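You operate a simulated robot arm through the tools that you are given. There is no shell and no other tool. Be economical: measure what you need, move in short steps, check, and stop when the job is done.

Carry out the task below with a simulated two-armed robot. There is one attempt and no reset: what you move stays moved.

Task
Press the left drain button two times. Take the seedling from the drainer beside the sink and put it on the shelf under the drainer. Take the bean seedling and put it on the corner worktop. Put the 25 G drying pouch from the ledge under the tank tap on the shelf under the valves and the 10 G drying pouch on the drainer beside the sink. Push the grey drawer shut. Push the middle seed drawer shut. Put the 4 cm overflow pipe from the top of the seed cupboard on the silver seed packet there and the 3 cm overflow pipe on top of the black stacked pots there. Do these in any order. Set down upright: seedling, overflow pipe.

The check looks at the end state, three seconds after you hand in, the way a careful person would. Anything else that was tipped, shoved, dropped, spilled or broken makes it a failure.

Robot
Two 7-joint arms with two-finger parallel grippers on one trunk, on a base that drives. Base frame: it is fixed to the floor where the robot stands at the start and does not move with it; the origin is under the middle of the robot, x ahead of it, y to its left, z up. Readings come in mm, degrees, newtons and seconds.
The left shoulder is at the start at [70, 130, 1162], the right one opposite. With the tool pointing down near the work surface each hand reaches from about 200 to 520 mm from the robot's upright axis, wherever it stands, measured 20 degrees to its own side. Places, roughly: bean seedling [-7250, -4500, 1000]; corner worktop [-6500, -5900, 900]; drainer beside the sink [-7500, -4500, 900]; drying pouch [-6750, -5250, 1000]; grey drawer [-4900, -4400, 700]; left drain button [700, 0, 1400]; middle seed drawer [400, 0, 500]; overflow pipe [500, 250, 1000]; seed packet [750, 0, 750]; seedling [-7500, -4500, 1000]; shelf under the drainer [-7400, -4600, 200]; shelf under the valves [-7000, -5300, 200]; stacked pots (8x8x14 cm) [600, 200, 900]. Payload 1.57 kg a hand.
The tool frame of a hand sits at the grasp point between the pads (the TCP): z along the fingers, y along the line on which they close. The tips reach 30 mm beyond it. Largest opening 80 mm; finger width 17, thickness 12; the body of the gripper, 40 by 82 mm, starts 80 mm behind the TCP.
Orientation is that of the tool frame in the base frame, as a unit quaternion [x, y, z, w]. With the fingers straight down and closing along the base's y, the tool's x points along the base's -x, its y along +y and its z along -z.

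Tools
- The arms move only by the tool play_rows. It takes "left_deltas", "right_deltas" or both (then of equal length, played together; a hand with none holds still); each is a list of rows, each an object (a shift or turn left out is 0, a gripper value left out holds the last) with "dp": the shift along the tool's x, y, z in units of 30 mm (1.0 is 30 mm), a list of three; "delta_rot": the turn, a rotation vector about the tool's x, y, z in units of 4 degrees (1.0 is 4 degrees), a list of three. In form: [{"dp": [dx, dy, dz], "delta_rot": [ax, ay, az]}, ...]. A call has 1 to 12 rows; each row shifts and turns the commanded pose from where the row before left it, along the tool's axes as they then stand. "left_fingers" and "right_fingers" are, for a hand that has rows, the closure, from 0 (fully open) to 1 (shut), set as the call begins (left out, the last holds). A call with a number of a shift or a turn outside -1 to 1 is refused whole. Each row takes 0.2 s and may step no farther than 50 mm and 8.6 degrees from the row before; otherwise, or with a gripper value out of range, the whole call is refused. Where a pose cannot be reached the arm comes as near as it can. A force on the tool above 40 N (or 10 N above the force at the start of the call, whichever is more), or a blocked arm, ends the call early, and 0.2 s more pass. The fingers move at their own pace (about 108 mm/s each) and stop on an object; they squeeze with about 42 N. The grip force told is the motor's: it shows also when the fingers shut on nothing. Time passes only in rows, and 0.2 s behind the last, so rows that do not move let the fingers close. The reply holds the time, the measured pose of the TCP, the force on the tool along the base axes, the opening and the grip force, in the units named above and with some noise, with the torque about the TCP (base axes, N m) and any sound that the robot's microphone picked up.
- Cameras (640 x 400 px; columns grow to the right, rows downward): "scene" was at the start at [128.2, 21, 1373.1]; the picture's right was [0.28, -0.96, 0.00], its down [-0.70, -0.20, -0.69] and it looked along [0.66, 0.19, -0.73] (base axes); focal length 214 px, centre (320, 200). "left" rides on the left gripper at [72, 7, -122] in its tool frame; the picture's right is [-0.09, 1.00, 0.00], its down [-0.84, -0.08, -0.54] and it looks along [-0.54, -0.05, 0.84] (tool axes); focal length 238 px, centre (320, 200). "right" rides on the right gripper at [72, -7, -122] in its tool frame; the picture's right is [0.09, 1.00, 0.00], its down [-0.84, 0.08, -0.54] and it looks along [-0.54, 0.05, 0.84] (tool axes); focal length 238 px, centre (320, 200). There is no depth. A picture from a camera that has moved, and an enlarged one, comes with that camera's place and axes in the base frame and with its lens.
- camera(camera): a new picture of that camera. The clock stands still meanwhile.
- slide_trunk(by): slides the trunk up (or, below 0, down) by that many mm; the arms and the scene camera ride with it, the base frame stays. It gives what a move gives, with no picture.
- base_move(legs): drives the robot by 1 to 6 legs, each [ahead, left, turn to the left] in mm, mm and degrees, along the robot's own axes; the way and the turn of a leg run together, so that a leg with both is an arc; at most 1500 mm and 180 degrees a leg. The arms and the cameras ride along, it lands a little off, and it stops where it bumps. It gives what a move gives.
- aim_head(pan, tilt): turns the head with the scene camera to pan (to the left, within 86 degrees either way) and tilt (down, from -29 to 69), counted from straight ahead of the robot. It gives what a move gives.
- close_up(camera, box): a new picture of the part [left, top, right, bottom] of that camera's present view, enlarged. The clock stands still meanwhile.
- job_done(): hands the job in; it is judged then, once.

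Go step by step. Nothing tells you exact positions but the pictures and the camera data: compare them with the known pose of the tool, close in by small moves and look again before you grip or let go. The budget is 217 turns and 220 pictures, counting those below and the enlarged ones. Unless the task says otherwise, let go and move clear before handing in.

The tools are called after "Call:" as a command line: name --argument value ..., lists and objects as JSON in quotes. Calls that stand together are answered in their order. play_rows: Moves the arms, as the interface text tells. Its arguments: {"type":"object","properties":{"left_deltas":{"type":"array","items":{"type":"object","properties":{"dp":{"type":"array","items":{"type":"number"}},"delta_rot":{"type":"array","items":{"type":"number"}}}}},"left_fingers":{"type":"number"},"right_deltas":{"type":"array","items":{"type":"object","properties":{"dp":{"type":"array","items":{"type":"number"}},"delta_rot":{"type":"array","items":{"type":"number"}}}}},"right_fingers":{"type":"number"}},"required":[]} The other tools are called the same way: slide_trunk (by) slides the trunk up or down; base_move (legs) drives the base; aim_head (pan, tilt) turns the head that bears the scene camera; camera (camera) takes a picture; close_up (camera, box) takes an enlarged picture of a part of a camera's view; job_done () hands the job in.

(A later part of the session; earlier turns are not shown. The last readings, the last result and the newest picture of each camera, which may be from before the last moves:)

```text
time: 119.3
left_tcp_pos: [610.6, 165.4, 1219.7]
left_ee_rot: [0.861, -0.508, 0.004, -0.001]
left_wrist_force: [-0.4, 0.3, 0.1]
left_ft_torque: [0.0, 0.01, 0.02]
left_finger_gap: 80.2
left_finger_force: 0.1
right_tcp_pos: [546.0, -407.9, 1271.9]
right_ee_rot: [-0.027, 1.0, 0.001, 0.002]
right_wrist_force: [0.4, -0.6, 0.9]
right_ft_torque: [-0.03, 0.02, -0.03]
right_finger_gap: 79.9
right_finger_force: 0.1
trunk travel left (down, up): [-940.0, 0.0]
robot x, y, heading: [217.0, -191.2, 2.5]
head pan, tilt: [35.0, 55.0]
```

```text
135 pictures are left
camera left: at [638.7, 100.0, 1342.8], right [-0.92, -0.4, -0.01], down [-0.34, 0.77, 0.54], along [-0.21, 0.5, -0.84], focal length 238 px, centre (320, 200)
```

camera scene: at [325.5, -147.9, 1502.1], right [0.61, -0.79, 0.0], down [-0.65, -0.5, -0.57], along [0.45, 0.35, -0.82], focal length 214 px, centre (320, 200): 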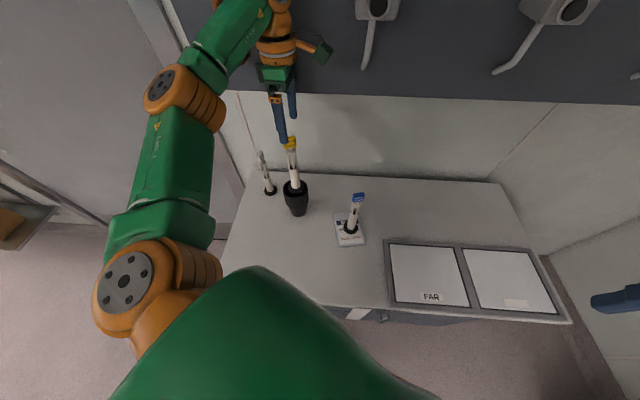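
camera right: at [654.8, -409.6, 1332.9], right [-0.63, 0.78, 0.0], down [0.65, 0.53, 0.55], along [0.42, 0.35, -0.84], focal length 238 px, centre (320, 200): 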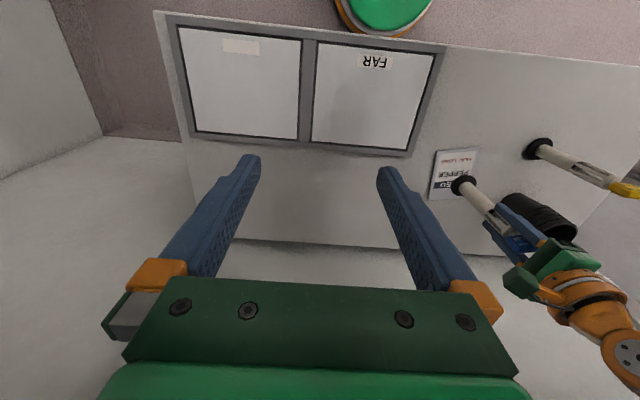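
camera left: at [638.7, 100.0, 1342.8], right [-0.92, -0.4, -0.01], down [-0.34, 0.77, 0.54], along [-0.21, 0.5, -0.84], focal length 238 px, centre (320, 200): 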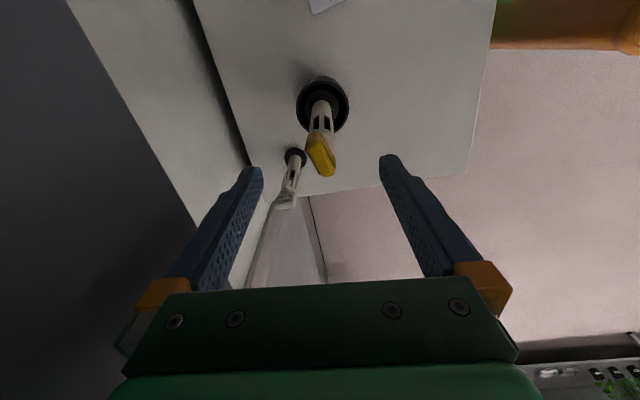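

Cupboard work is finished. I'll retract the left hand, restore its orientation, and then back away and look around for the sink area.

Call:
play_rows --left_deltas '[{"dp": [0, 1, 0]}, {"dp": [0, 1, 0]}, {"dp": [0, 1, 0]}, {"dp": [0, 1, 0]}, {"dp": [0, 1, 0]}, {"dp": [0, 1, 0]}, {"dp": [0, 1, 0]}]'

Call:
base_move --legs '[[-400, -225, 0], [0, 0, -150]]'

Call:
play_rows --left_deltas '[{"delta_rot": [0, 0, 1]}, {"delta_rot": [0, 0, 1]}, {"delta_rot": [0, 0, 1]}, {"delta_rot": [0, 0, 1]}, {"delta_rot": [0, 0, 1]}, {"delta_rot": [0, 0, 1]}, {"delta_rot": [0, 0, 1]}, {"delta_rot": [0, 0, 1]}, {"delta_rot": [0, 0, 1]}, {"delta_rot": [0, 0, 1]}, {"delta_rot": [0, 0, 1]}, {"delta_rot": [0, 0, 1]}]'

Call:
play_rows --left_deltas '[{"delta_rot": [0, 0, 1]}, {"delta_rot": [0, 0, 1]}, {"delta_rot": [0, 0, 1]}, {"delta_rot": [0, 0, 1]}, {"delta_rot": [0, 0, 1]}, {"delta_rot": [0, 0, 1]}, {"delta_rot": [0, 0, 1]}, {"delta_rot": [0, 0, 1]}, {"delta_rot": [0, 0, 1]}, {"delta_rot": [0, 0, 1]}, {"delta_rot": [0, 0, 1]}, {"delta_rot": [0, 0, 1]}]'

Call:
aim_head --pan 0 --tilt 15

Call:
camera --camera "scene"

```text
time: 120.9
left_tcp_pos: [426.0, 64.1, 1217.6]
left_ee_rot: [0.861, -0.508, 0.004, -0.003]
left_wrist_force: [0.7, 0.0, -0.6]
left_ft_torque: [-0.03, 0.0, 0.0]
left_finger_gap: 80.0
left_finger_force: 0.1
right_tcp_pos: [545.1, -407.5, 1272.3]
right_ee_rot: [-0.028, 1.0, 0.002, 0.003]
right_wrist_force: [-0.7, -0.8, 0.0]
right_ft_torque: [0.01, -0.03, 0.01]
right_finger_gap: 80.0
right_finger_force: 0.0
trunk travel left (down, up): [-940.0, 0.0]
robot x, y, heading: [216.0, -189.8, 2.9]
head pan, tilt: [35.0, 55.0]
```

```text
time: 129.9
left_tcp_pos: [-230.0, -764.0, 1216.7]
left_ee_rot: [0.281, 0.96, -0.002, -0.002]
left_wrist_force: [0.3, 0.0, -0.3]
left_ft_torque: [0.0, 0.02, 0.01]
left_finger_gap: 79.9
left_finger_force: 0.0
right_tcp_pos: [-560.6, -405.5, 1271.9]
right_ee_rot: [0.962, 0.273, -0.002, 0.002]
right_wrist_force: [0.0, 0.4, 0.2]
right_ft_torque: [-0.04, -0.04, -0.01]
right_finger_gap: 80.0
right_finger_force: 0.1
trunk travel left (down, up): [-940.0, 0.0]
robot x, y, heading: [-164.7, -436.5, -148.8]
head pan, tilt: [35.0, 55.0]
```

```text
time: 132.5
left_tcp_pos: [-231.4, -763.7, 1217.4]
left_ee_rot: [0.647, 0.762, -0.003, -0.002]
left_wrist_force: [0.0, -0.2, 0.4]
left_ft_torque: [0.02, 0.02, 0.01]
left_finger_gap: 79.9
left_finger_force: 0.0
right_tcp_pos: [-559.9, -404.5, 1271.5]
right_ee_rot: [0.962, 0.273, -0.003, 0.002]
right_wrist_force: [0.3, 0.5, -0.2]
right_ft_torque: [0.0, -0.01, 0.04]
right_finger_gap: 79.8
right_finger_force: 0.1
trunk travel left (down, up): [-940.0, 0.0]
robot x, y, heading: [-171.2, -433.9, -148.7]
head pan, tilt: [35.0, 55.0]
```

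```text
time: 135.1
left_tcp_pos: [-229.6, -763.0, 1217.3]
left_ee_rot: [0.901, 0.433, -0.004, 0.0]
left_wrist_force: [-0.6, -0.2, -0.1]
left_ft_torque: [0.01, 0.02, -0.01]
left_finger_gap: 80.1
left_finger_force: 0.0
right_tcp_pos: [-561.4, -403.4, 1272.4]
right_ee_rot: [0.962, 0.272, -0.003, 0.002]
right_wrist_force: [0.4, -0.4, -0.9]
right_ft_torque: [0.03, 0.01, -0.02]
right_finger_gap: 80.1
right_finger_force: 0.0
trunk travel left (down, up): [-940.0, 0.0]
robot x, y, heading: [-170.7, -434.9, -148.9]
head pan, tilt: [35.0, 55.0]
```

```text
time: 136.2
left_tcp_pos: [-229.5, -762.6, 1216.9]
left_ee_rot: [0.901, 0.434, -0.003, 0.0]
left_wrist_force: [-0.6, -0.8, -0.8]
left_ft_torque: [0.01, 0.03, 0.02]
left_finger_gap: 79.9
left_finger_force: 0.2
right_tcp_pos: [-560.8, -403.9, 1272.4]
right_ee_rot: [0.962, 0.273, -0.002, 0.002]
right_wrist_force: [-0.6, -0.8, -0.9]
right_ft_torque: [-0.04, -0.03, 0.01]
right_finger_gap: 80.4
right_finger_force: 0.2
trunk travel left (down, up): [-940.0, 0.0]
robot x, y, heading: [-168.5, -436.6, -148.6]
head pan, tilt: [0.0, 15.0]
```

```text
134 pictures are left
camera scene: at [-291.1, -512.2, 1562.2], right [-0.52, 0.85, 0.0], down [0.22, 0.14, -0.97], along [-0.82, -0.5, -0.26], focal length 214 px, centre (320, 200)
```

scene: 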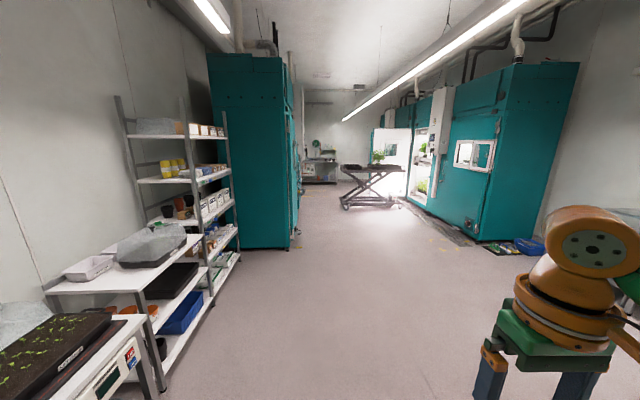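

I can see the corridor toward the far end. A close-up will help me plan the drive.

Call:
close_up --camera "scene" --box '[260, 110, 460, 260]'

```text
2.67 times, centred on (360, 185) of scene
camera zoom: at [-291.1, -512.2, 1562.2], right [-0.52, 0.85, 0.0], down [0.22, 0.14, -0.97], along [-0.82, -0.5, -0.26], focal length 572 px, centre (213, 240)
```

zoom: 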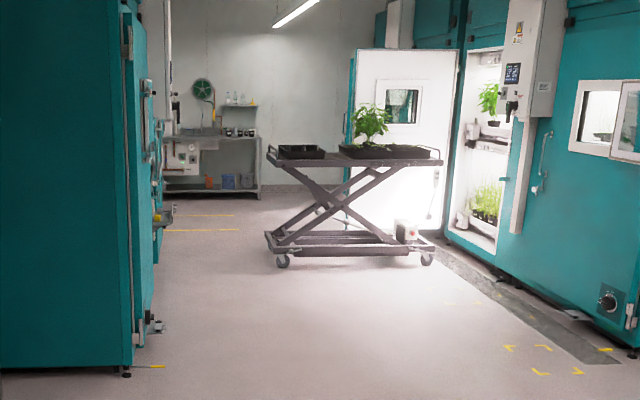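

The gap between the left cabinet and the trolley is wide enough if I keep about 150 mm to the right. I'll drive 4.2 m and look.

Call:
base_move --legs '[[1500, -150, 0], [1500, 0, 0], [1200, 0, 0]]'

Call:
camera --camera "scene"

Call:
aim_head --pan 60 --tilt 15

Call:
camera --camera "scene"

```text
refused: leg 1 is longer than a leg can be; nothing moved
```

```text
132 pictures are left
camera scene: at [-291.1, -512.2, 1562.2], right [-0.52, 0.85, 0.0], down [0.22, 0.14, -0.97], along [-0.82, -0.5, -0.26], focal length 214 px, centre (320, 200)
```

scene: 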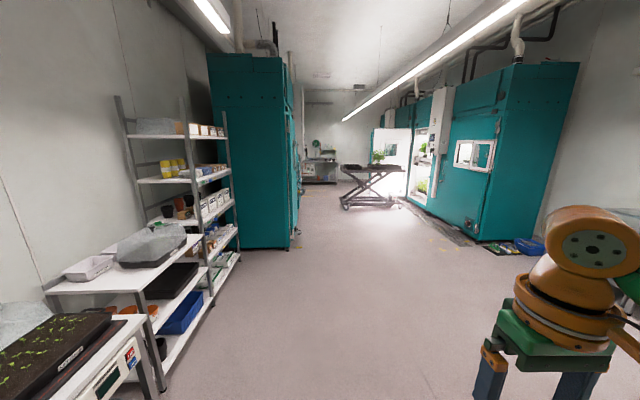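

```text
time: 137.5
left_tcp_pos: [-231.5, -762.1, 1218.9]
left_ee_rot: [0.901, 0.434, -0.003, 0.0]
left_wrist_force: [0.5, -0.3, -0.5]
left_ft_torque: [0.0, 0.0, 0.0]
left_finger_gap: 79.9
left_finger_force: 0.0
right_tcp_pos: [-559.5, -403.1, 1272.2]
right_ee_rot: [0.962, 0.273, -0.002, 0.002]
right_wrist_force: [-0.2, -1.4, 0.7]
right_ft_torque: [-0.02, 0.0, -0.01]
right_finger_gap: 80.0
right_finger_force: 0.1
trunk travel left (down, up): [-940.0, 0.0]
robot x, y, heading: [-170.4, -436.0, -148.8]
head pan, tilt: [60.0, 15.0]
```

```text
131 pictures are left
camera scene: at [-209.5, -557.0, 1562.3], right [-1.0, -0.02, 0.0], down [-0.01, 0.26, -0.97], along [0.02, -0.97, -0.26], focal length 214 px, centre (320, 200)
```

scene: 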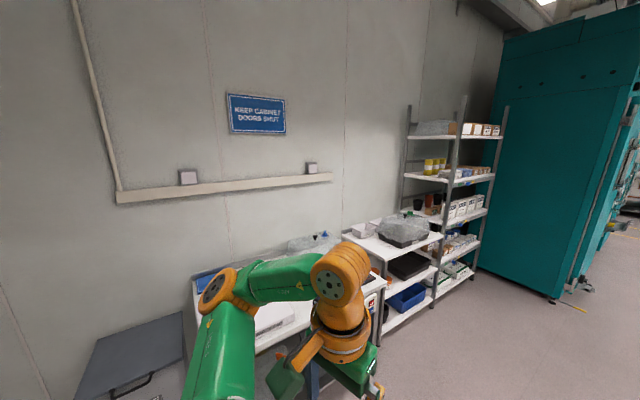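

Call:
aim_head --pan 0 --tilt 15

Call:
base_move --legs '[[600, -150, 0], [1500, 0, 0], [1300, 0, 0]]'

Call:
camera --camera "scene"

```text
time: 138.8
left_tcp_pos: [-230.3, -762.6, 1217.8]
left_ee_rot: [0.901, 0.433, -0.005, 0.0]
left_wrist_force: [0.5, -0.5, 0.1]
left_ft_torque: [-0.03, -0.05, 0.0]
left_finger_gap: 80.3
left_finger_force: 0.1
right_tcp_pos: [-560.5, -405.2, 1271.5]
right_ee_rot: [0.962, 0.273, -0.001, 0.002]
right_wrist_force: [1.1, 1.8, -0.4]
right_ft_torque: [-0.01, -0.02, -0.01]
right_finger_gap: 80.0
right_finger_force: 0.0
trunk travel left (down, up): [-940.0, 0.0]
robot x, y, heading: [-167.3, -434.8, -148.8]
head pan, tilt: [0.0, 15.0]
```

```text
time: 155.4
left_tcp_pos: [-3211.7, -2400.4, 1217.1]
left_ee_rot: [0.903, 0.429, -0.005, 0.0]
left_wrist_force: [0.3, 0.7, 0.1]
left_ft_torque: [0.05, -0.02, -0.01]
left_finger_gap: 79.9
left_finger_force: 0.1
right_tcp_pos: [-3538.3, -2040.2, 1271.9]
right_ee_rot: [0.963, 0.268, -0.003, 0.003]
right_wrist_force: [0.0, 0.6, 0.0]
right_ft_torque: [0.0, -0.01, 0.01]
right_finger_gap: 80.1
right_finger_force: 0.1
trunk travel left (down, up): [-940.0, 0.0]
robot x, y, heading: [-3148.3, -2079.0, -149.6]
head pan, tilt: [0.0, 15.0]
```

```text
130 pictures are left
camera scene: at [-3270.1, -2150.3, 1562.4], right [-0.51, 0.86, 0.0], down [0.22, 0.13, -0.97], along [-0.83, -0.49, -0.26], focal length 214 px, centre (320, 200)
```

scene: 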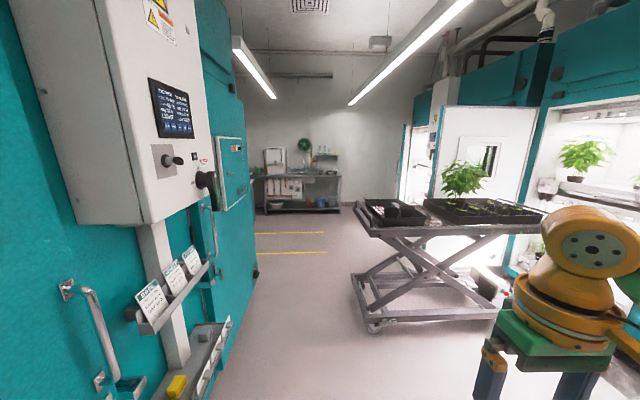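

Call:
aim_head --pan 50 --tilt 40

Call:
camera --camera "scene"

Call:
camera --camera "left"

```text
time: 156.6
left_tcp_pos: [-3213.5, -2402.0, 1218.5]
left_ee_rot: [0.903, 0.429, -0.004, 0.001]
left_wrist_force: [-0.2, 0.3, 0.3]
left_ft_torque: [0.02, -0.01, -0.03]
left_finger_gap: 80.0
left_finger_force: 0.0
right_tcp_pos: [-3540.0, -2039.9, 1272.1]
right_ee_rot: [0.964, 0.267, -0.002, 0.002]
right_wrist_force: [-0.6, 0.6, -0.5]
right_ft_torque: [0.03, 0.02, -0.03]
right_finger_gap: 80.1
right_finger_force: 0.0
trunk travel left (down, up): [-940.0, 0.0]
robot x, y, heading: [-3149.8, -2074.7, -149.2]
head pan, tilt: [50.0, 40.0]
```

```text
129 pictures are left
camera scene: at [-3204.6, -2187.0, 1522.8], right [-0.99, 0.16, 0.0], down [0.1, 0.63, -0.77], along [-0.12, -0.76, -0.64], focal length 214 px, centre (320, 200)
```

scene: 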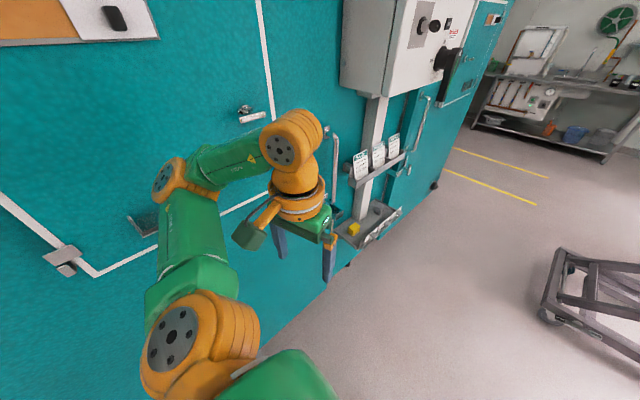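

```text
128 pictures are left
camera left: at [-3161.3, -2349.2, 1339.9], right [0.71, -0.7, 0.0], down [-0.58, -0.6, 0.55], along [-0.39, -0.39, -0.84], focal length 238 px, centre (320, 200)
```

left: 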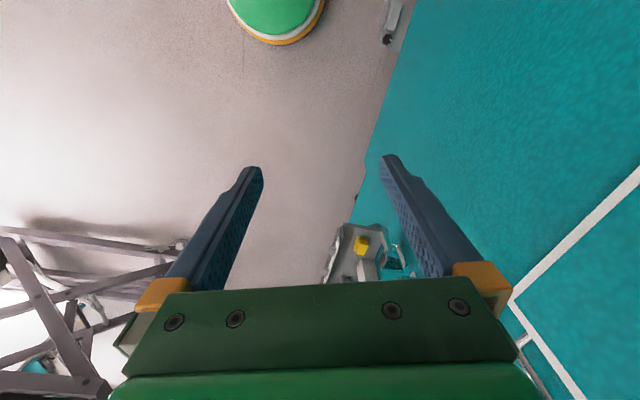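

My left elbow sticks out near the cabinet. I'll extend the left hand forward and inward so the elbow tucks in before going on.

Call:
play_rows --left_deltas '[{"dp": [-0.836, -0.955, 0]}, {"dp": [-0.836, -0.955, 0]}, {"dp": [-0.836, -0.955, 0]}, {"dp": [-0.836, -0.955, 0]}, {"dp": [-0.836, -0.955, 0]}, {"dp": [-0.836, -0.955, 0]}, {"delta_rot": [0, 0, 1]}, {"delta_rot": [0, 0, 1]}, {"delta_rot": [0, 0, 1]}, {"delta_rot": [0, 0, 1]}, {"delta_rot": [0, 0, 1]}]'

Call:
camera --camera "scene"

```text
time: 159.0
left_tcp_pos: [-3440.4, -2409.4, 1219.4]
left_ee_rot: [0.964, 0.265, -0.004, 0.002]
left_wrist_force: [-0.6, -0.2, 0.2]
left_ft_torque: [0.0, 0.02, -0.02]
left_finger_gap: 80.0
left_finger_force: 0.1
right_tcp_pos: [-3538.8, -2040.8, 1270.2]
right_ee_rot: [0.964, 0.268, -0.003, 0.002]
right_wrist_force: [-0.7, 0.7, -0.8]
right_ft_torque: [-0.03, -0.04, -0.04]
right_finger_gap: 80.1
right_finger_force: 0.1
trunk travel left (down, up): [-940.0, 0.0]
robot x, y, heading: [-3146.2, -2079.5, -149.3]
head pan, tilt: [50.0, 40.0]
```

```text
127 pictures are left
camera scene: at [-3204.2, -2187.3, 1522.8], right [-0.99, 0.16, 0.0], down [0.1, 0.63, -0.77], along [-0.12, -0.76, -0.64], focal length 214 px, centre (320, 200)
```

scene: 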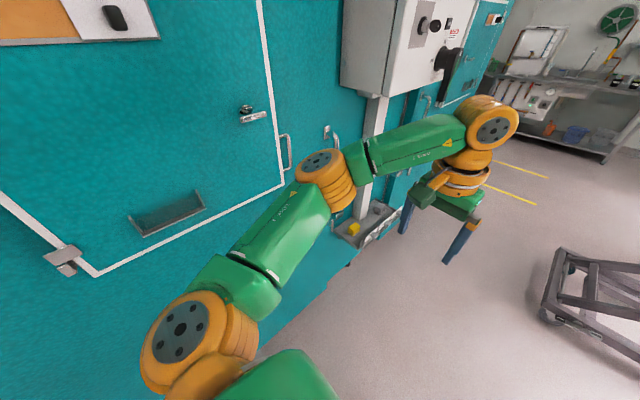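

Call:
base_move --legs '[[0, -110, 0], [700, 0, 0]]'

Call:
aim_head --pan 0 --tilt 35

Call:
camera --camera "scene"

```text
time: 163.7
left_tcp_pos: [-4118.2, -2672.8, 1219.6]
left_ee_rot: [0.966, 0.259, -0.005, 0.002]
left_wrist_force: [0.1, -1.0, -0.1]
left_ft_torque: [-0.04, 0.0, 0.03]
left_finger_gap: 80.2
left_finger_force: 0.0
right_tcp_pos: [-4210.7, -2301.3, 1272.0]
right_ee_rot: [0.965, 0.263, -0.003, 0.002]
right_wrist_force: [0.6, 0.5, 0.4]
right_ft_torque: [-0.01, 0.01, -0.01]
right_finger_gap: 79.8
right_finger_force: 0.0
trunk travel left (down, up): [-940.0, 0.0]
robot x, y, heading: [-3820.5, -2346.5, -150.0]
head pan, tilt: [50.0, 40.0]
```

```text
time: 164.9
left_tcp_pos: [-4119.7, -2674.2, 1219.4]
left_ee_rot: [0.966, 0.259, -0.004, 0.001]
left_wrist_force: [-0.2, 0.1, -0.3]
left_ft_torque: [-0.01, -0.02, -0.03]
left_finger_gap: 79.9
left_finger_force: 0.0
right_tcp_pos: [-4213.6, -2303.5, 1272.2]
right_ee_rot: [0.965, 0.262, -0.001, 0.003]
right_wrist_force: [0.5, 0.5, 0.5]
right_ft_torque: [0.01, -0.01, 0.03]
right_finger_gap: 80.1
right_finger_force: 0.1
trunk travel left (down, up): [-940.0, 0.0]
robot x, y, heading: [-3826.0, -2346.0, -149.7]
head pan, tilt: [0.0, 35.0]
```

```text
126 pictures are left
camera scene: at [-3941.7, -2414.3, 1530.3], right [-0.5, 0.87, 0.0], down [0.5, 0.29, -0.82], along [-0.71, -0.41, -0.57], focal length 214 px, centre (320, 200)
```

scene: 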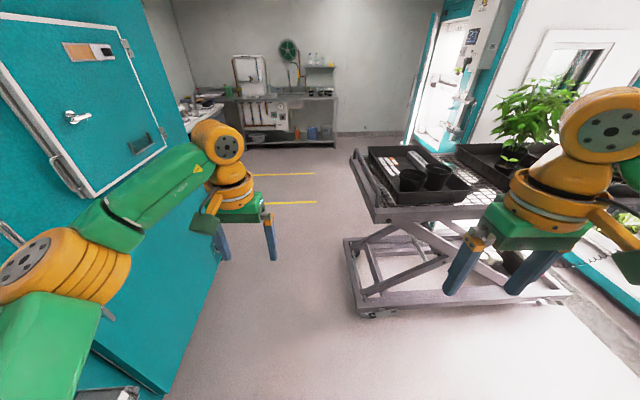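

The trolley is close on the right and the cabinet further off on the left, so I'll drift left 150 mm and continue past it.

Call:
base_move --legs '[[200, 170, 0], [1400, 0, 0]]'

Call:
camera --camera "scene"

Call:
aim_head --pan 60 --tilt 25

Call:
camera --camera "scene"

```text
time: 173.5
left_tcp_pos: [-5439.6, -3653.2, 1219.4]
left_ee_rot: [0.964, 0.267, -0.005, 0.001]
left_wrist_force: [0.7, 0.6, -0.5]
left_ft_torque: [-0.01, -0.01, 0.0]
left_finger_gap: 80.0
left_finger_force: 0.0
right_tcp_pos: [-5540.5, -3284.1, 1272.7]
right_ee_rot: [0.963, 0.27, -0.003, 0.002]
right_wrist_force: [0.8, -0.4, 0.6]
right_ft_torque: [0.0, 0.01, 0.01]
right_finger_gap: 80.2
right_finger_force: 0.0
trunk travel left (down, up): [-940.0, 0.0]
robot x, y, heading: [-5150.7, -3317.9, -148.9]
head pan, tilt: [0.0, 35.0]
```

```text
125 pictures are left
camera scene: at [-5267.1, -3391.4, 1530.4], right [-0.51, 0.86, 0.0], down [0.49, 0.29, -0.82], along [-0.7, -0.42, -0.57], focal length 214 px, centre (320, 200)
```

scene: 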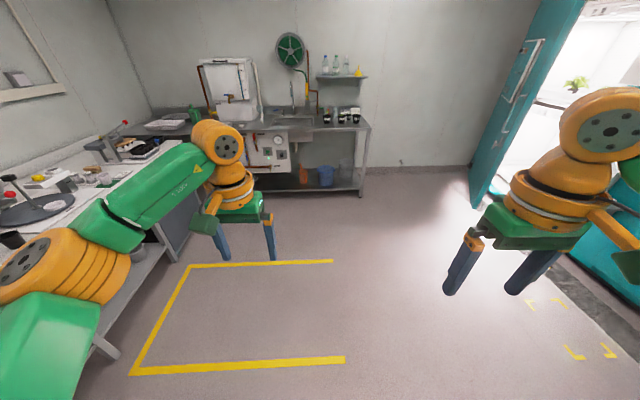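

```text
time: 174.8
left_tcp_pos: [-5441.0, -3654.9, 1219.1]
left_ee_rot: [0.964, 0.267, -0.005, 0.001]
left_wrist_force: [-0.1, 0.3, 0.7]
left_ft_torque: [0.0, 0.01, -0.02]
left_finger_gap: 80.4
left_finger_force: 0.1
right_tcp_pos: [-5541.5, -3286.1, 1272.9]
right_ee_rot: [0.963, 0.271, -0.003, 0.002]
right_wrist_force: [0.1, -0.1, 0.8]
right_ft_torque: [0.0, -0.02, 0.02]
right_finger_gap: 80.0
right_finger_force: 0.1
trunk travel left (down, up): [-940.0, 0.0]
robot x, y, heading: [-5151.1, -3320.3, -149.0]
head pan, tilt: [60.0, 25.0]
```

```text
124 pictures are left
camera scene: at [-5190.9, -3438.6, 1546.1], right [-1.0, -0.02, 0.0], down [-0.01, 0.42, -0.91], along [0.01, -0.91, -0.42], focal length 214 px, centre (320, 200)
```

scene: 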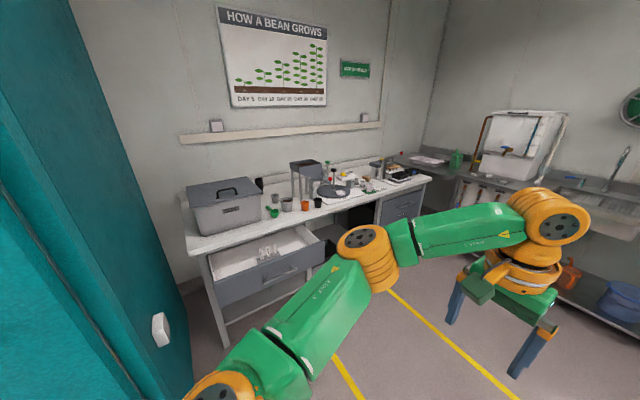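

I see the open grey drawer in the left bench, with its handle near (−4981, −4325, 700), and the sink and tank area ahead. I'll do the drawer first by turning to face it (heading −56°), and prepare the right hand pointing forward.

Call:
base_move --legs '[[0, 0, 93]]'

Call:
play_rows --left_deltas '[{"dp": [1, 0, 0]}, {"dp": [1, 0, 0]}, {"dp": [1, 0, 0]}, {"dp": [1, 0, 0]}, {"dp": [1, 0, 0]}, {"dp": [1, 0, 0]}, {}, {}, {}, {}, {}, {}]' --right_deltas '[{"delta_rot": [0, -1, 0], "dp": [0, 0.5, 0]}, {"delta_rot": [0, -1, 0], "dp": [0, 0.5, 0]}, {"delta_rot": [0, -1, 0], "dp": [0, 0.5, 0]}, {"delta_rot": [0, -1, 0], "dp": [0, 0.5, 0]}, {"delta_rot": [0, -1, 0], "dp": [0, 0.5, 0]}, {"delta_rot": [0, -1, 0], "dp": [0, 0.5, 0]}, {"delta_rot": [0, -1, 0]}, {"delta_rot": [0, -1, 0]}, {"delta_rot": [0, -1, 0]}, {"delta_rot": [0, -1, 0]}, {"delta_rot": [0, -1, 0]}, {"delta_rot": [0, -1, 0]}]' --right_fingers 1

Call:
play_rows --right_deltas '[{"delta_rot": [0, -1, 0]}, {"delta_rot": [0, -1, 0]}, {"delta_rot": [0, -1, 0]}, {"delta_rot": [0, -1, 0]}, {"delta_rot": [0, -1, 0]}, {"delta_rot": [0, -1, 0]}, {"delta_rot": [0, -1, 0]}, {"delta_rot": [0, -1, 0]}, {"delta_rot": [0, -1, 0]}, {"delta_rot": [0, -1, 0]}, {"delta_rot": [0, -0.5, 0]}]'

Call:
aim_head --pan -15 --tilt 30

Call:
camera --camera "scene"

```text
time: 179.1
left_tcp_pos: [-4801.8, -3595.4, 1219.1]
left_ee_rot: [0.472, 0.882, -0.002, 0.005]
left_wrist_force: [0.2, 0.7, -0.6]
left_ft_torque: [0.0, 0.02, -0.02]
left_finger_gap: 80.2
left_finger_force: 0.1
right_tcp_pos: [-5167.3, -3711.1, 1272.8]
right_ee_rot: [0.468, 0.884, 0.0, 0.003]
right_wrist_force: [-0.4, -0.6, -0.2]
right_ft_torque: [0.0, 0.0, 0.02]
right_finger_gap: 80.0
right_finger_force: 0.0
trunk travel left (down, up): [-940.0, 0.0]
robot x, y, heading: [-5148.2, -3317.6, -56.5]
head pan, tilt: [60.0, 25.0]
```

```text
time: 181.7
left_tcp_pos: [-4901.6, -3443.0, 1218.9]
left_ee_rot: [0.472, 0.882, -0.002, 0.004]
left_wrist_force: [0.7, -0.1, -0.5]
left_ft_torque: [-0.01, 0.0, 0.03]
left_finger_gap: 80.0
left_finger_force: 0.0
right_tcp_pos: [-5076.8, -3671.7, 1291.3]
right_ee_rot: [0.429, 0.805, -0.191, 0.362]
right_wrist_force: [0.2, -0.1, -0.1]
right_ft_torque: [-0.01, 0.0, 0.0]
right_finger_gap: 0.0
right_finger_force: 21.2
right hand out of reach, approached as far as the arm can: row 11, 12
trunk travel left (down, up): [-940.0, 0.0]
robot x, y, heading: [-5152.4, -3318.5, -56.7]
head pan, tilt: [60.0, 25.0]
```

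```text
time: 184.1
left_tcp_pos: [-4901.9, -3443.7, 1219.0]
left_ee_rot: [0.472, 0.882, -0.002, 0.003]
left_wrist_force: [0.2, -0.1, -0.2]
left_ft_torque: [-0.03, 0.01, -0.01]
left_finger_gap: 80.0
left_finger_force: 0.0
right_tcp_pos: [-4994.1, -3708.7, 1368.7]
right_ee_rot: [0.331, 0.622, -0.331, 0.627]
right_wrist_force: [-0.1, 0.4, -0.2]
right_ft_torque: [0.0, 0.01, 0.03]
right_finger_gap: 0.1
right_finger_force: 21.8
right hand out of reach, approached as far as the arm can: row 1, 2, 3, 4, 5, 6, 7, 8, 9, 10, 11
trunk travel left (down, up): [-940.0, 0.0]
robot x, y, heading: [-5153.3, -3319.4, -56.3]
head pan, tilt: [60.0, 25.0]
```

```text
time: 185.6
left_tcp_pos: [-4901.9, -3443.4, 1218.9]
left_ee_rot: [0.472, 0.882, -0.002, 0.004]
left_wrist_force: [0.2, 0.8, 0.1]
left_ft_torque: [0.0, -0.02, -0.01]
left_finger_gap: 80.3
left_finger_force: 0.0
right_tcp_pos: [-4993.6, -3707.3, 1367.6]
right_ee_rot: [0.332, 0.623, -0.332, 0.626]
right_wrist_force: [0.3, 0.0, 0.0]
right_ft_torque: [-0.01, 0.02, 0.01]
right_finger_gap: 0.0
right_finger_force: 21.6
trunk travel left (down, up): [-940.0, 0.0]
robot x, y, heading: [-5151.0, -3321.0, -56.3]
head pan, tilt: [-15.0, 30.0]
```

```text
123 pictures are left
camera scene: at [-5092.5, -3448.3, 1538.1], right [-0.95, -0.32, 0.0], down [-0.16, 0.47, -0.87], along [0.28, -0.82, -0.5], focal length 214 px, centre (320, 200)
```

scene: 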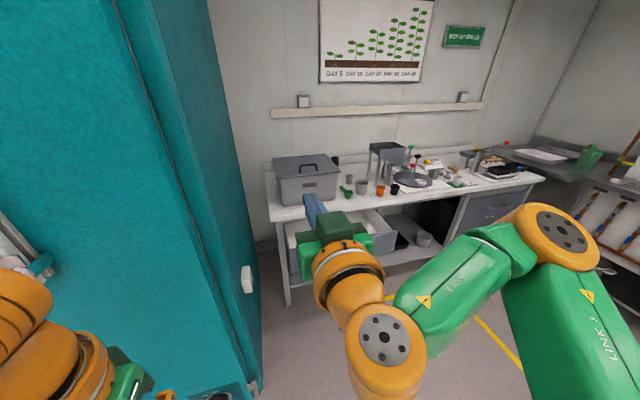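

Call:
base_move --legs '[[0, -320, 0]]'

Call:
slide_trunk --by -400

Call:
slide_trunk --by -230

Call:
aim_head --pan 0 --tilt 25

Call:
camera --camera "scene"

```text
time: 187.7
left_tcp_pos: [-5163.3, -3616.6, 1218.7]
left_ee_rot: [0.47, 0.882, -0.004, 0.004]
left_wrist_force: [-0.1, 0.4, -0.1]
left_ft_torque: [0.01, 0.03, 0.02]
left_finger_gap: 80.1
left_finger_force: 0.2
right_tcp_pos: [-5254.3, -3881.3, 1368.8]
right_ee_rot: [0.331, 0.623, -0.332, 0.626]
right_wrist_force: [-0.1, 0.9, -0.6]
right_ft_torque: [-0.02, -0.01, -0.04]
right_finger_gap: 0.0
right_finger_force: 21.9
trunk travel left (down, up): [-940.0, 0.0]
robot x, y, heading: [-5415.7, -3497.1, -56.4]
head pan, tilt: [-15.0, 30.0]
```

```text
time: 191.6
left_tcp_pos: [-5163.9, -3618.6, 819.3]
left_ee_rot: [0.47, 0.882, -0.002, 0.003]
left_wrist_force: [0.3, 0.6, -0.3]
left_ft_torque: [0.0, 0.02, -0.01]
left_finger_gap: 80.0
left_finger_force: 0.1
right_tcp_pos: [-5257.2, -3883.2, 968.4]
right_ee_rot: [0.332, 0.622, -0.331, 0.626]
right_wrist_force: [-0.3, 0.2, 0.2]
right_ft_torque: [-0.05, -0.01, -0.01]
right_finger_gap: 0.0
right_finger_force: 20.9
trunk travel left (down, up): [-540.0, 400.0]
robot x, y, heading: [-5417.8, -3497.9, -56.1]
head pan, tilt: [-15.0, 30.0]
```

```text
time: 194.0
left_tcp_pos: [-5164.2, -3618.1, 589.5]
left_ee_rot: [0.471, 0.882, -0.001, 0.003]
left_wrist_force: [-0.2, 0.2, 0.7]
left_ft_torque: [0.03, 0.01, 0.02]
left_finger_gap: 80.3
left_finger_force: 0.1
right_tcp_pos: [-5257.5, -3884.1, 737.1]
right_ee_rot: [0.332, 0.623, -0.331, 0.626]
right_wrist_force: [-0.1, -0.3, -0.2]
right_ft_torque: [0.0, 0.01, -0.04]
right_finger_gap: 0.0
right_finger_force: 21.4
trunk travel left (down, up): [-310.0, 630.0]
robot x, y, heading: [-5415.2, -3495.1, -56.5]
head pan, tilt: [-15.0, 30.0]
```

```text
time: 194.7
left_tcp_pos: [-5165.2, -3620.0, 589.1]
left_ee_rot: [0.471, 0.882, -0.003, 0.003]
left_wrist_force: [0.5, -0.4, -0.4]
left_ft_torque: [0.02, 0.01, -0.03]
left_finger_gap: 79.8
left_finger_force: 0.1
right_tcp_pos: [-5257.1, -3882.0, 738.1]
right_ee_rot: [0.333, 0.622, -0.332, 0.626]
right_wrist_force: [-1.2, 0.4, 0.0]
right_ft_torque: [0.03, -0.01, 0.02]
right_finger_gap: 0.0
right_finger_force: 21.4
trunk travel left (down, up): [-310.0, 630.0]
robot x, y, heading: [-5411.3, -3493.5, -56.6]
head pan, tilt: [0.0, 25.0]
```

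```text
122 pictures are left
camera scene: at [-5334.1, -3614.7, 916.1], right [-0.83, -0.55, 0.0], down [-0.23, 0.35, -0.91], along [0.5, -0.75, -0.42], focal length 214 px, centre (320, 200)
```

scene: 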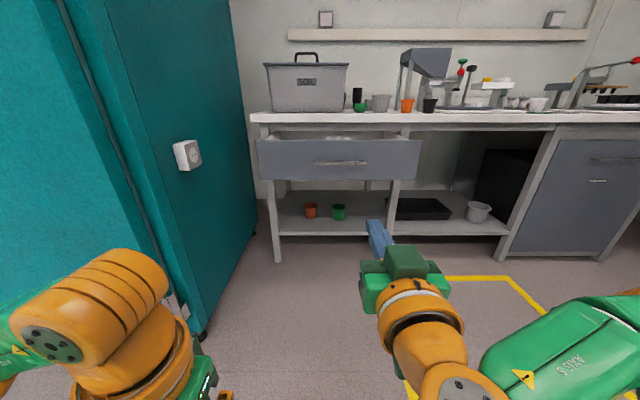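

The drawer front is about 500 mm ahead of my fingertips, with its handle at z≈706 and its top at z≈794. I'll push at z≈760, first shifting right to keep the left elbow away from the cabinet.

Call:
base_move --legs '[[0, -150, 0]]'

Call:
play_rows --right_deltas '[{"dp": [0, 1, 0]}, {"dp": [0, 1, 0]}, {"dp": [0, 1, 0]}]'

Call:
slide_trunk --by 22

Call:
base_move --legs '[[400, 0, 0]]'

Call:
camera --camera "scene"

```text
time: 196.1
left_tcp_pos: [-5293.1, -3702.8, 588.8]
left_ee_rot: [0.47, 0.883, -0.003, 0.004]
left_wrist_force: [0.3, 0.6, -0.3]
left_ft_torque: [-0.01, -0.04, 0.02]
left_finger_gap: 80.1
left_finger_force: 0.1
right_tcp_pos: [-5384.3, -3967.8, 737.8]
right_ee_rot: [0.331, 0.623, -0.33, 0.627]
right_wrist_force: [-0.6, 0.0, 0.1]
right_ft_torque: [0.0, -0.01, 0.01]
right_finger_gap: 0.0
right_finger_force: 21.0
trunk travel left (down, up): [-310.0, 630.0]
robot x, y, heading: [-5541.4, -3580.5, -56.0]
head pan, tilt: [0.0, 25.0]
```

```text
time: 196.9
left_tcp_pos: [-5293.6, -3703.1, 590.4]
left_ee_rot: [0.47, 0.883, -0.002, 0.004]
left_wrist_force: [0.5, -0.2, 1.3]
left_ft_torque: [0.02, 0.02, -0.01]
left_finger_gap: 79.6
left_finger_force: 0.0
right_tcp_pos: [-5308.0, -3917.2, 736.3]
right_ee_rot: [0.331, 0.623, -0.331, 0.626]
right_wrist_force: [0.1, -0.4, 0.3]
right_ft_torque: [0.02, 0.02, -0.03]
right_finger_gap: 0.0
right_finger_force: 21.6
trunk travel left (down, up): [-310.0, 630.0]
robot x, y, heading: [-5543.4, -3578.9, -56.3]
head pan, tilt: [0.0, 25.0]
```

```text
time: 197.6
left_tcp_pos: [-5291.7, -3703.1, 611.6]
left_ee_rot: [0.471, 0.882, -0.002, 0.004]
left_wrist_force: [-0.3, 0.2, -0.1]
left_ft_torque: [-0.01, -0.01, 0.0]
left_finger_gap: 79.9
left_finger_force: 0.1
right_tcp_pos: [-5309.9, -3917.3, 758.5]
right_ee_rot: [0.331, 0.623, -0.33, 0.627]
right_wrist_force: [-0.1, -0.3, 0.8]
right_ft_torque: [-0.01, 0.01, 0.0]
right_finger_gap: 0.0
right_finger_force: 21.7
trunk travel left (down, up): [-332.0, 608.0]
robot x, y, heading: [-5546.2, -3580.0, -56.0]
head pan, tilt: [0.0, 25.0]
```

```text
time: 200.1
left_tcp_pos: [-5065.0, -4040.7, 611.4]
left_ee_rot: [0.468, 0.884, -0.002, 0.005]
left_wrist_force: [0.1, 0.2, -0.5]
left_ft_torque: [0.02, 0.05, 0.01]
left_finger_gap: 79.8
left_finger_force: 0.0
right_tcp_pos: [-5079.6, -4255.2, 758.0]
right_ee_rot: [0.33, 0.624, -0.33, 0.627]
right_wrist_force: [-0.5, 0.0, -0.1]
right_ft_torque: [-0.01, 0.0, 0.03]
right_finger_gap: 0.1
right_finger_force: 21.1
trunk travel left (down, up): [-332.0, 608.0]
robot x, y, heading: [-5315.9, -3916.8, -55.9]
head pan, tilt: [0.0, 25.0]
```

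```text
121 pictures are left
camera scene: at [-5232.9, -4038.4, 938.0], right [-0.83, -0.56, 0.0], down [-0.24, 0.35, -0.91], along [0.51, -0.75, -0.42], focal length 214 px, centre (320, 200)
```

scene: 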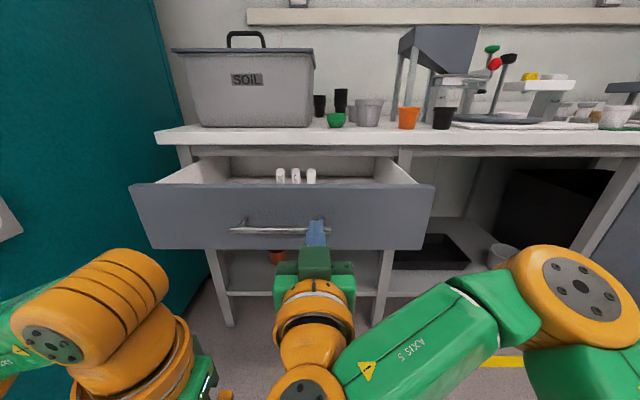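

The fingers line up above the handle. I'll push gently in short legs.

Call:
base_move --legs '[[60, 0, 0], [50, 0, 0], [50, 0, 0], [50, 0, 0]]'

Call:
camera --camera "scene"

```text
time: 202.7
left_tcp_pos: [-4947.4, -4215.6, 610.8]
left_ee_rot: [0.47, 0.883, -0.002, 0.003]
left_wrist_force: [0.7, 0.5, 0.3]
left_ft_torque: [0.02, -0.04, -0.01]
left_finger_gap: 79.8
left_finger_force: 0.0
right_tcp_pos: [-4962.5, -4430.8, 758.5]
right_ee_rot: [0.33, 0.624, -0.329, 0.627]
right_wrist_force: [-0.5, -1.2, 0.1]
right_ft_torque: [0.02, 0.02, 0.0]
right_finger_gap: 0.2
right_finger_force: 21.7
trunk travel left (down, up): [-332.0, 608.0]
robot x, y, heading: [-5200.4, -4091.3, -56.2]
head pan, tilt: [0.0, 25.0]
```

```text
120 pictures are left
camera scene: at [-5115.8, -4212.5, 938.0], right [-0.83, -0.56, 0.0], down [-0.24, 0.35, -0.91], along [0.51, -0.75, -0.42], focal length 214 px, centre (320, 200)
```

scene: 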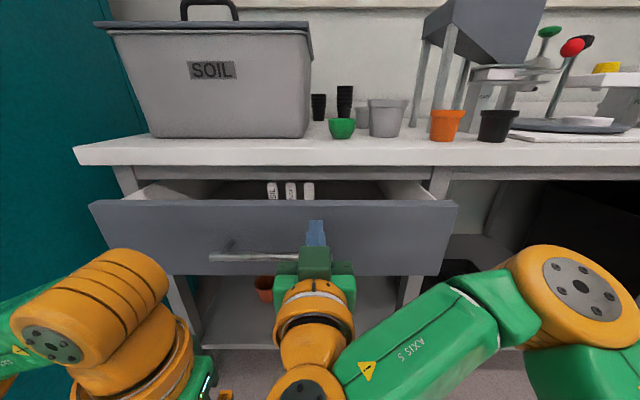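

Call:
base_move --legs '[[40, 0, 0], [40, 0, 0]]'

Call:
camera --camera "scene"

```text
time: 204.0
left_tcp_pos: [-4903.2, -4282.4, 611.9]
left_ee_rot: [0.469, 0.883, -0.002, 0.003]
left_wrist_force: [-0.1, 0.1, -0.1]
left_ft_torque: [0.02, -0.01, 0.0]
left_finger_gap: 80.0
left_finger_force: 0.1
right_tcp_pos: [-4917.9, -4495.6, 757.9]
right_ee_rot: [0.331, 0.623, -0.33, 0.627]
right_wrist_force: [0.3, 0.6, -0.3]
right_ft_torque: [-0.01, 0.0, 0.01]
right_finger_gap: 0.0
right_finger_force: 21.5
trunk travel left (down, up): [-332.0, 608.0]
robot x, y, heading: [-5153.7, -4159.9, -56.0]
head pan, tilt: [0.0, 25.0]
```

```text
119 pictures are left
camera scene: at [-5071.1, -4278.9, 938.0], right [-0.83, -0.56, 0.0], down [-0.24, 0.35, -0.91], along [0.51, -0.75, -0.42], focal length 214 px, centre (320, 200)
```

scene: 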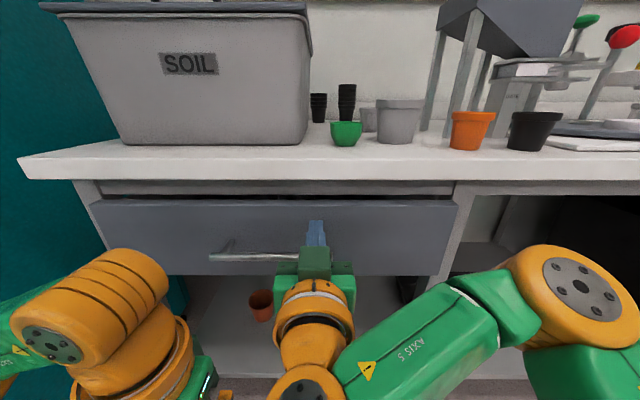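

Call:
base_move --legs '[[30, 0, 0], [30, 0, 0]]'

Call:
camera --camera "scene"

```text
time: 205.3
left_tcp_pos: [-4877.0, -4321.1, 612.3]
left_ee_rot: [0.469, 0.883, -0.003, 0.006]
left_wrist_force: [0.4, -0.8, -0.8]
left_ft_torque: [0.01, -0.01, 0.01]
left_finger_gap: 80.0
left_finger_force: 0.1
right_tcp_pos: [-4893.4, -4532.2, 760.2]
right_ee_rot: [0.327, 0.623, -0.33, 0.629]
right_wrist_force: [-11.7, 13.1, 2.9]
right_ft_torque: [0.0, 0.06, -0.19]
right_finger_gap: 0.1
right_finger_force: 20.8
trunk travel left (down, up): [-332.0, 608.0]
robot x, y, heading: [-5122.1, -4202.2, -55.9]
head pan, tilt: [0.0, 25.0]
stopped in leg 2: the force on the tool passed its limit at 99 N (the readings are from after the stop); the commanded pose is now the measured one
```

```text
118 pictures are left
camera scene: at [-5046.7, -4317.0, 939.0], right [-0.83, -0.56, 0.0], down [-0.23, 0.35, -0.91], along [0.51, -0.75, -0.42], focal length 214 px, centre (320, 200)
```

scene: 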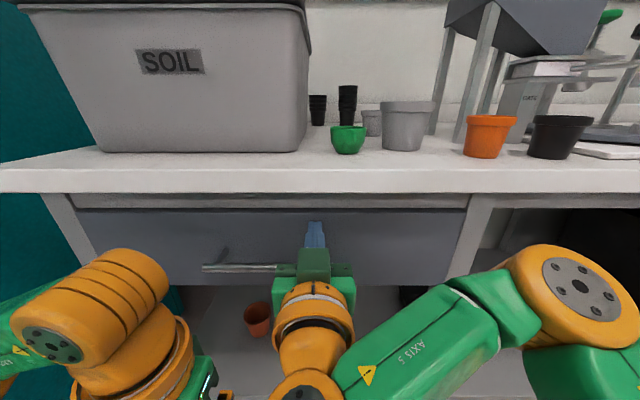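

The grey drawer is shut. I'll back off and turn the right hand back down.

Call:
base_move --legs '[[-450, 0, 0]]'

Call:
play_rows --right_deltas '[{"dp": [1, -0.5, 0]}, {"dp": [1, -0.5, 0]}, {"dp": [1, -0.5, 0]}, {"dp": [0, -0.5, 0], "delta_rot": [0, 1, 0]}, {"delta_rot": [0, 1, 0]}, {"delta_rot": [0, 1, 0]}, {"delta_rot": [0, 1, 0]}, {"delta_rot": [0, 1, 0]}, {"delta_rot": [0, 1, 0]}, {"delta_rot": [0, 1, 0]}, {"delta_rot": [0, 1, 0]}, {"delta_rot": [0, 1, 0]}]' --right_fingers 0

Call:
play_rows --right_deltas '[{"delta_rot": [0, 1, 0]}, {"delta_rot": [0, 1, 0]}, {"delta_rot": [0, 1, 0]}, {"delta_rot": [0, 1, 0]}, {"delta_rot": [0, 1, 0]}, {"delta_rot": [0, 1, 0]}, {"delta_rot": [0, 1, 0]}, {"delta_rot": [0, 1, 0]}, {"delta_rot": [0, 1, 0]}, {"delta_rot": [0, 1, 0]}, {"delta_rot": [0, 1, 0]}, {"delta_rot": [0, 1, 0]}]'

Call:
slide_trunk --by 400

```text
time: 208.1
left_tcp_pos: [-5125.0, -3952.6, 610.9]
left_ee_rot: [0.468, 0.884, -0.002, 0.004]
left_wrist_force: [-0.2, -0.4, 0.1]
left_ft_torque: [0.01, 0.03, 0.01]
left_finger_gap: 80.1
left_finger_force: 0.1
right_tcp_pos: [-5139.5, -4165.5, 757.1]
right_ee_rot: [0.329, 0.625, -0.329, 0.626]
right_wrist_force: [0.4, -0.4, -0.1]
right_ft_torque: [0.02, 0.03, 0.0]
right_finger_gap: 0.0
right_finger_force: 21.8
trunk travel left (down, up): [-332.0, 608.0]
robot x, y, heading: [-5372.6, -3831.1, -56.2]
head pan, tilt: [0.0, 25.0]
```

```text
time: 210.7
left_tcp_pos: [-5122.5, -3952.6, 611.6]
left_ee_rot: [0.47, 0.883, -0.002, 0.004]
left_wrist_force: [0.3, -0.1, 0.5]
left_ft_torque: [-0.01, -0.02, -0.02]
left_finger_gap: 80.0
left_finger_force: 0.0
right_tcp_pos: [-5188.1, -4199.9, 666.5]
right_ee_rot: [0.414, 0.789, -0.211, 0.403]
right_wrist_force: [-0.6, 0.3, 0.4]
right_ft_torque: [0.02, -0.01, 0.0]
right_finger_gap: 80.1
right_finger_force: 0.1
trunk travel left (down, up): [-332.0, 608.0]
robot x, y, heading: [-5372.1, -3829.5, -56.0]
head pan, tilt: [0.0, 25.0]
```

```text
time: 213.2
left_tcp_pos: [-5123.6, -3954.1, 611.6]
left_ee_rot: [0.469, 0.883, -0.002, 0.005]
left_wrist_force: [-0.4, 0.1, -0.2]
left_ft_torque: [0.03, -0.02, 0.03]
left_finger_gap: 80.0
left_finger_force: 0.1
right_tcp_pos: [-5188.7, -4198.8, 667.1]
right_ee_rot: [0.464, 0.884, -0.025, 0.047]
right_wrist_force: [0.7, 0.7, -1.1]
right_ft_torque: [-0.04, -0.01, 0.0]
right_finger_gap: 80.0
right_finger_force: 0.0
trunk travel left (down, up): [-332.0, 608.0]
robot x, y, heading: [-5367.9, -3829.7, -56.0]
head pan, tilt: [0.0, 25.0]
```

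```text
time: 217.1
left_tcp_pos: [-5123.4, -3953.7, 1011.0]
left_ee_rot: [0.469, 0.883, -0.002, 0.004]
left_wrist_force: [-1.1, -0.3, 0.5]
left_ft_torque: [0.03, 0.01, 0.0]
left_finger_gap: 80.1
left_finger_force: 0.0
right_tcp_pos: [-5188.6, -4198.5, 1066.7]
right_ee_rot: [0.465, 0.884, -0.025, 0.048]
right_wrist_force: [-0.1, 0.1, 0.3]
right_ft_torque: [0.02, 0.0, 0.01]
right_finger_gap: 80.0
right_finger_force: 0.0
trunk travel left (down, up): [-732.0, 208.0]
robot x, y, heading: [-5373.5, -3830.4, -56.2]
head pan, tilt: [0.0, 25.0]
```

Call:
base_move --legs '[[-200, 0, 0], [0, 0, -90], [900, 0, 0]]'

Call:
play_rows --right_deltas '[{"dp": [1, 0, 0], "delta_rot": [0, 1, 0]}, {"dp": [1, 0, 0], "delta_rot": [0, 0.5, 0]}, {"dp": [1, -1, 0]}, {"dp": [0, -1, 0]}]'

Call:
aim_head --pan 0 --tilt 22

Call:
camera --camera "scene"

```text
time: 227.0
left_tcp_pos: [-6378.0, -4411.8, 1011.8]
left_ee_rot: [0.958, 0.288, -0.004, 0.002]
left_wrist_force: [-0.1, 0.3, -0.2]
left_ft_torque: [0.04, 0.0, -0.04]
left_finger_gap: 79.6
left_finger_force: 0.0
right_tcp_pos: [-6622.1, -4343.6, 1067.4]
right_ee_rot: [0.955, 0.292, -0.052, 0.016]
right_wrist_force: [-0.5, -0.3, 0.6]
right_ft_torque: [0.01, -0.02, 0.05]
right_finger_gap: 80.0
right_finger_force: 0.0
trunk travel left (down, up): [-732.0, 208.0]
robot x, y, heading: [-6258.5, -4165.1, -146.5]
head pan, tilt: [0.0, 25.0]
```

```text
time: 228.0
left_tcp_pos: [-6378.0, -4411.1, 1011.7]
left_ee_rot: [0.958, 0.287, -0.004, 0.002]
left_wrist_force: [-0.5, -0.4, 0.3]
left_ft_torque: [0.02, -0.02, 0.0]
left_finger_gap: 79.8
left_finger_force: 0.1
right_tcp_pos: [-6581.7, -4243.2, 1062.4]
right_ee_rot: [0.956, 0.293, -0.001, 0.001]
right_wrist_force: [-0.5, 0.7, -0.4]
right_ft_torque: [0.01, -0.01, 0.02]
right_finger_gap: 80.1
right_finger_force: 0.0
trunk travel left (down, up): [-732.0, 208.0]
robot x, y, heading: [-6256.7, -4165.3, -146.7]
head pan, tilt: [0.0, 25.0]
```

```text
time: 228.6
left_tcp_pos: [-6379.4, -4412.5, 1010.3]
left_ee_rot: [0.958, 0.287, -0.004, 0.001]
left_wrist_force: [0.3, -0.6, 0.7]
left_ft_torque: [0.01, 0.04, -0.01]
left_finger_gap: 79.8
left_finger_force: 0.1
right_tcp_pos: [-6582.3, -4245.8, 1064.1]
right_ee_rot: [0.956, 0.293, -0.002, 0.0]
right_wrist_force: [0.1, -0.3, -0.4]
right_ft_torque: [0.02, 0.0, -0.01]
right_finger_gap: 80.0
right_finger_force: 0.1
trunk travel left (down, up): [-732.0, 208.0]
robot x, y, heading: [-6251.3, -4165.0, -146.6]
head pan, tilt: [0.0, 22.0]
```

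```text
117 pictures are left
camera scene: at [-6371.4, -4243.9, 1342.9], right [-0.55, 0.84, 0.0], down [0.31, 0.21, -0.93], along [-0.77, -0.51, -0.38], focal length 214 px, centre (320, 200)
```

scene: 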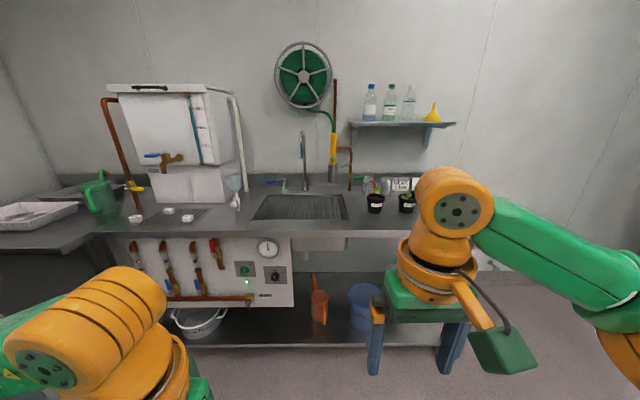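

Call:
close_up --camera "scene" --box '[340, 160, 460, 230]'

Call:
close_up --camera "scene" --box '[90, 140, 270, 260]'

```text
5.33 times, centred on (400, 195) of scene
camera zoom: at [-6371.4, -4243.9, 1342.9], right [-0.55, 0.84, 0.0], down [0.31, 0.21, -0.93], along [-0.77, -0.51, -0.38], focal length 1144 px, centre (-107, 227)
```

zoom: 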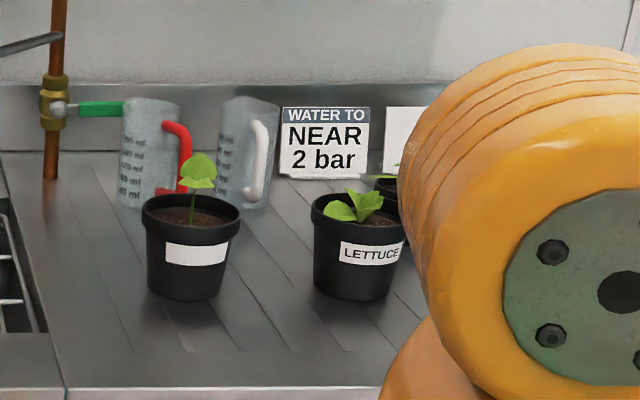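

```text
3.33 times, centred on (180, 200) of scene
camera zoom: at [-6371.4, -4243.9, 1342.9], right [-0.55, 0.84, 0.0], down [0.31, 0.21, -0.93], along [-0.77, -0.51, -0.38], focal length 715 px, centre (787, 200)
```

zoom: 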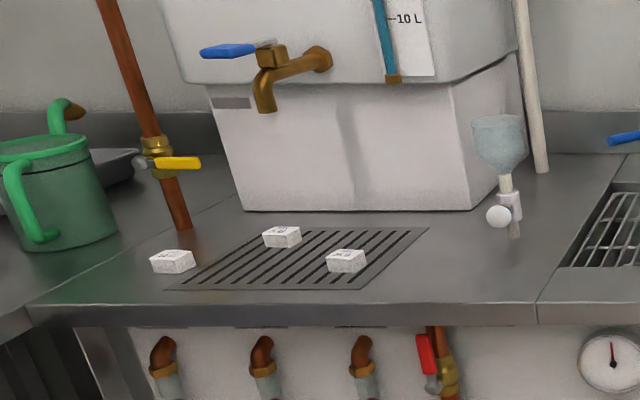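

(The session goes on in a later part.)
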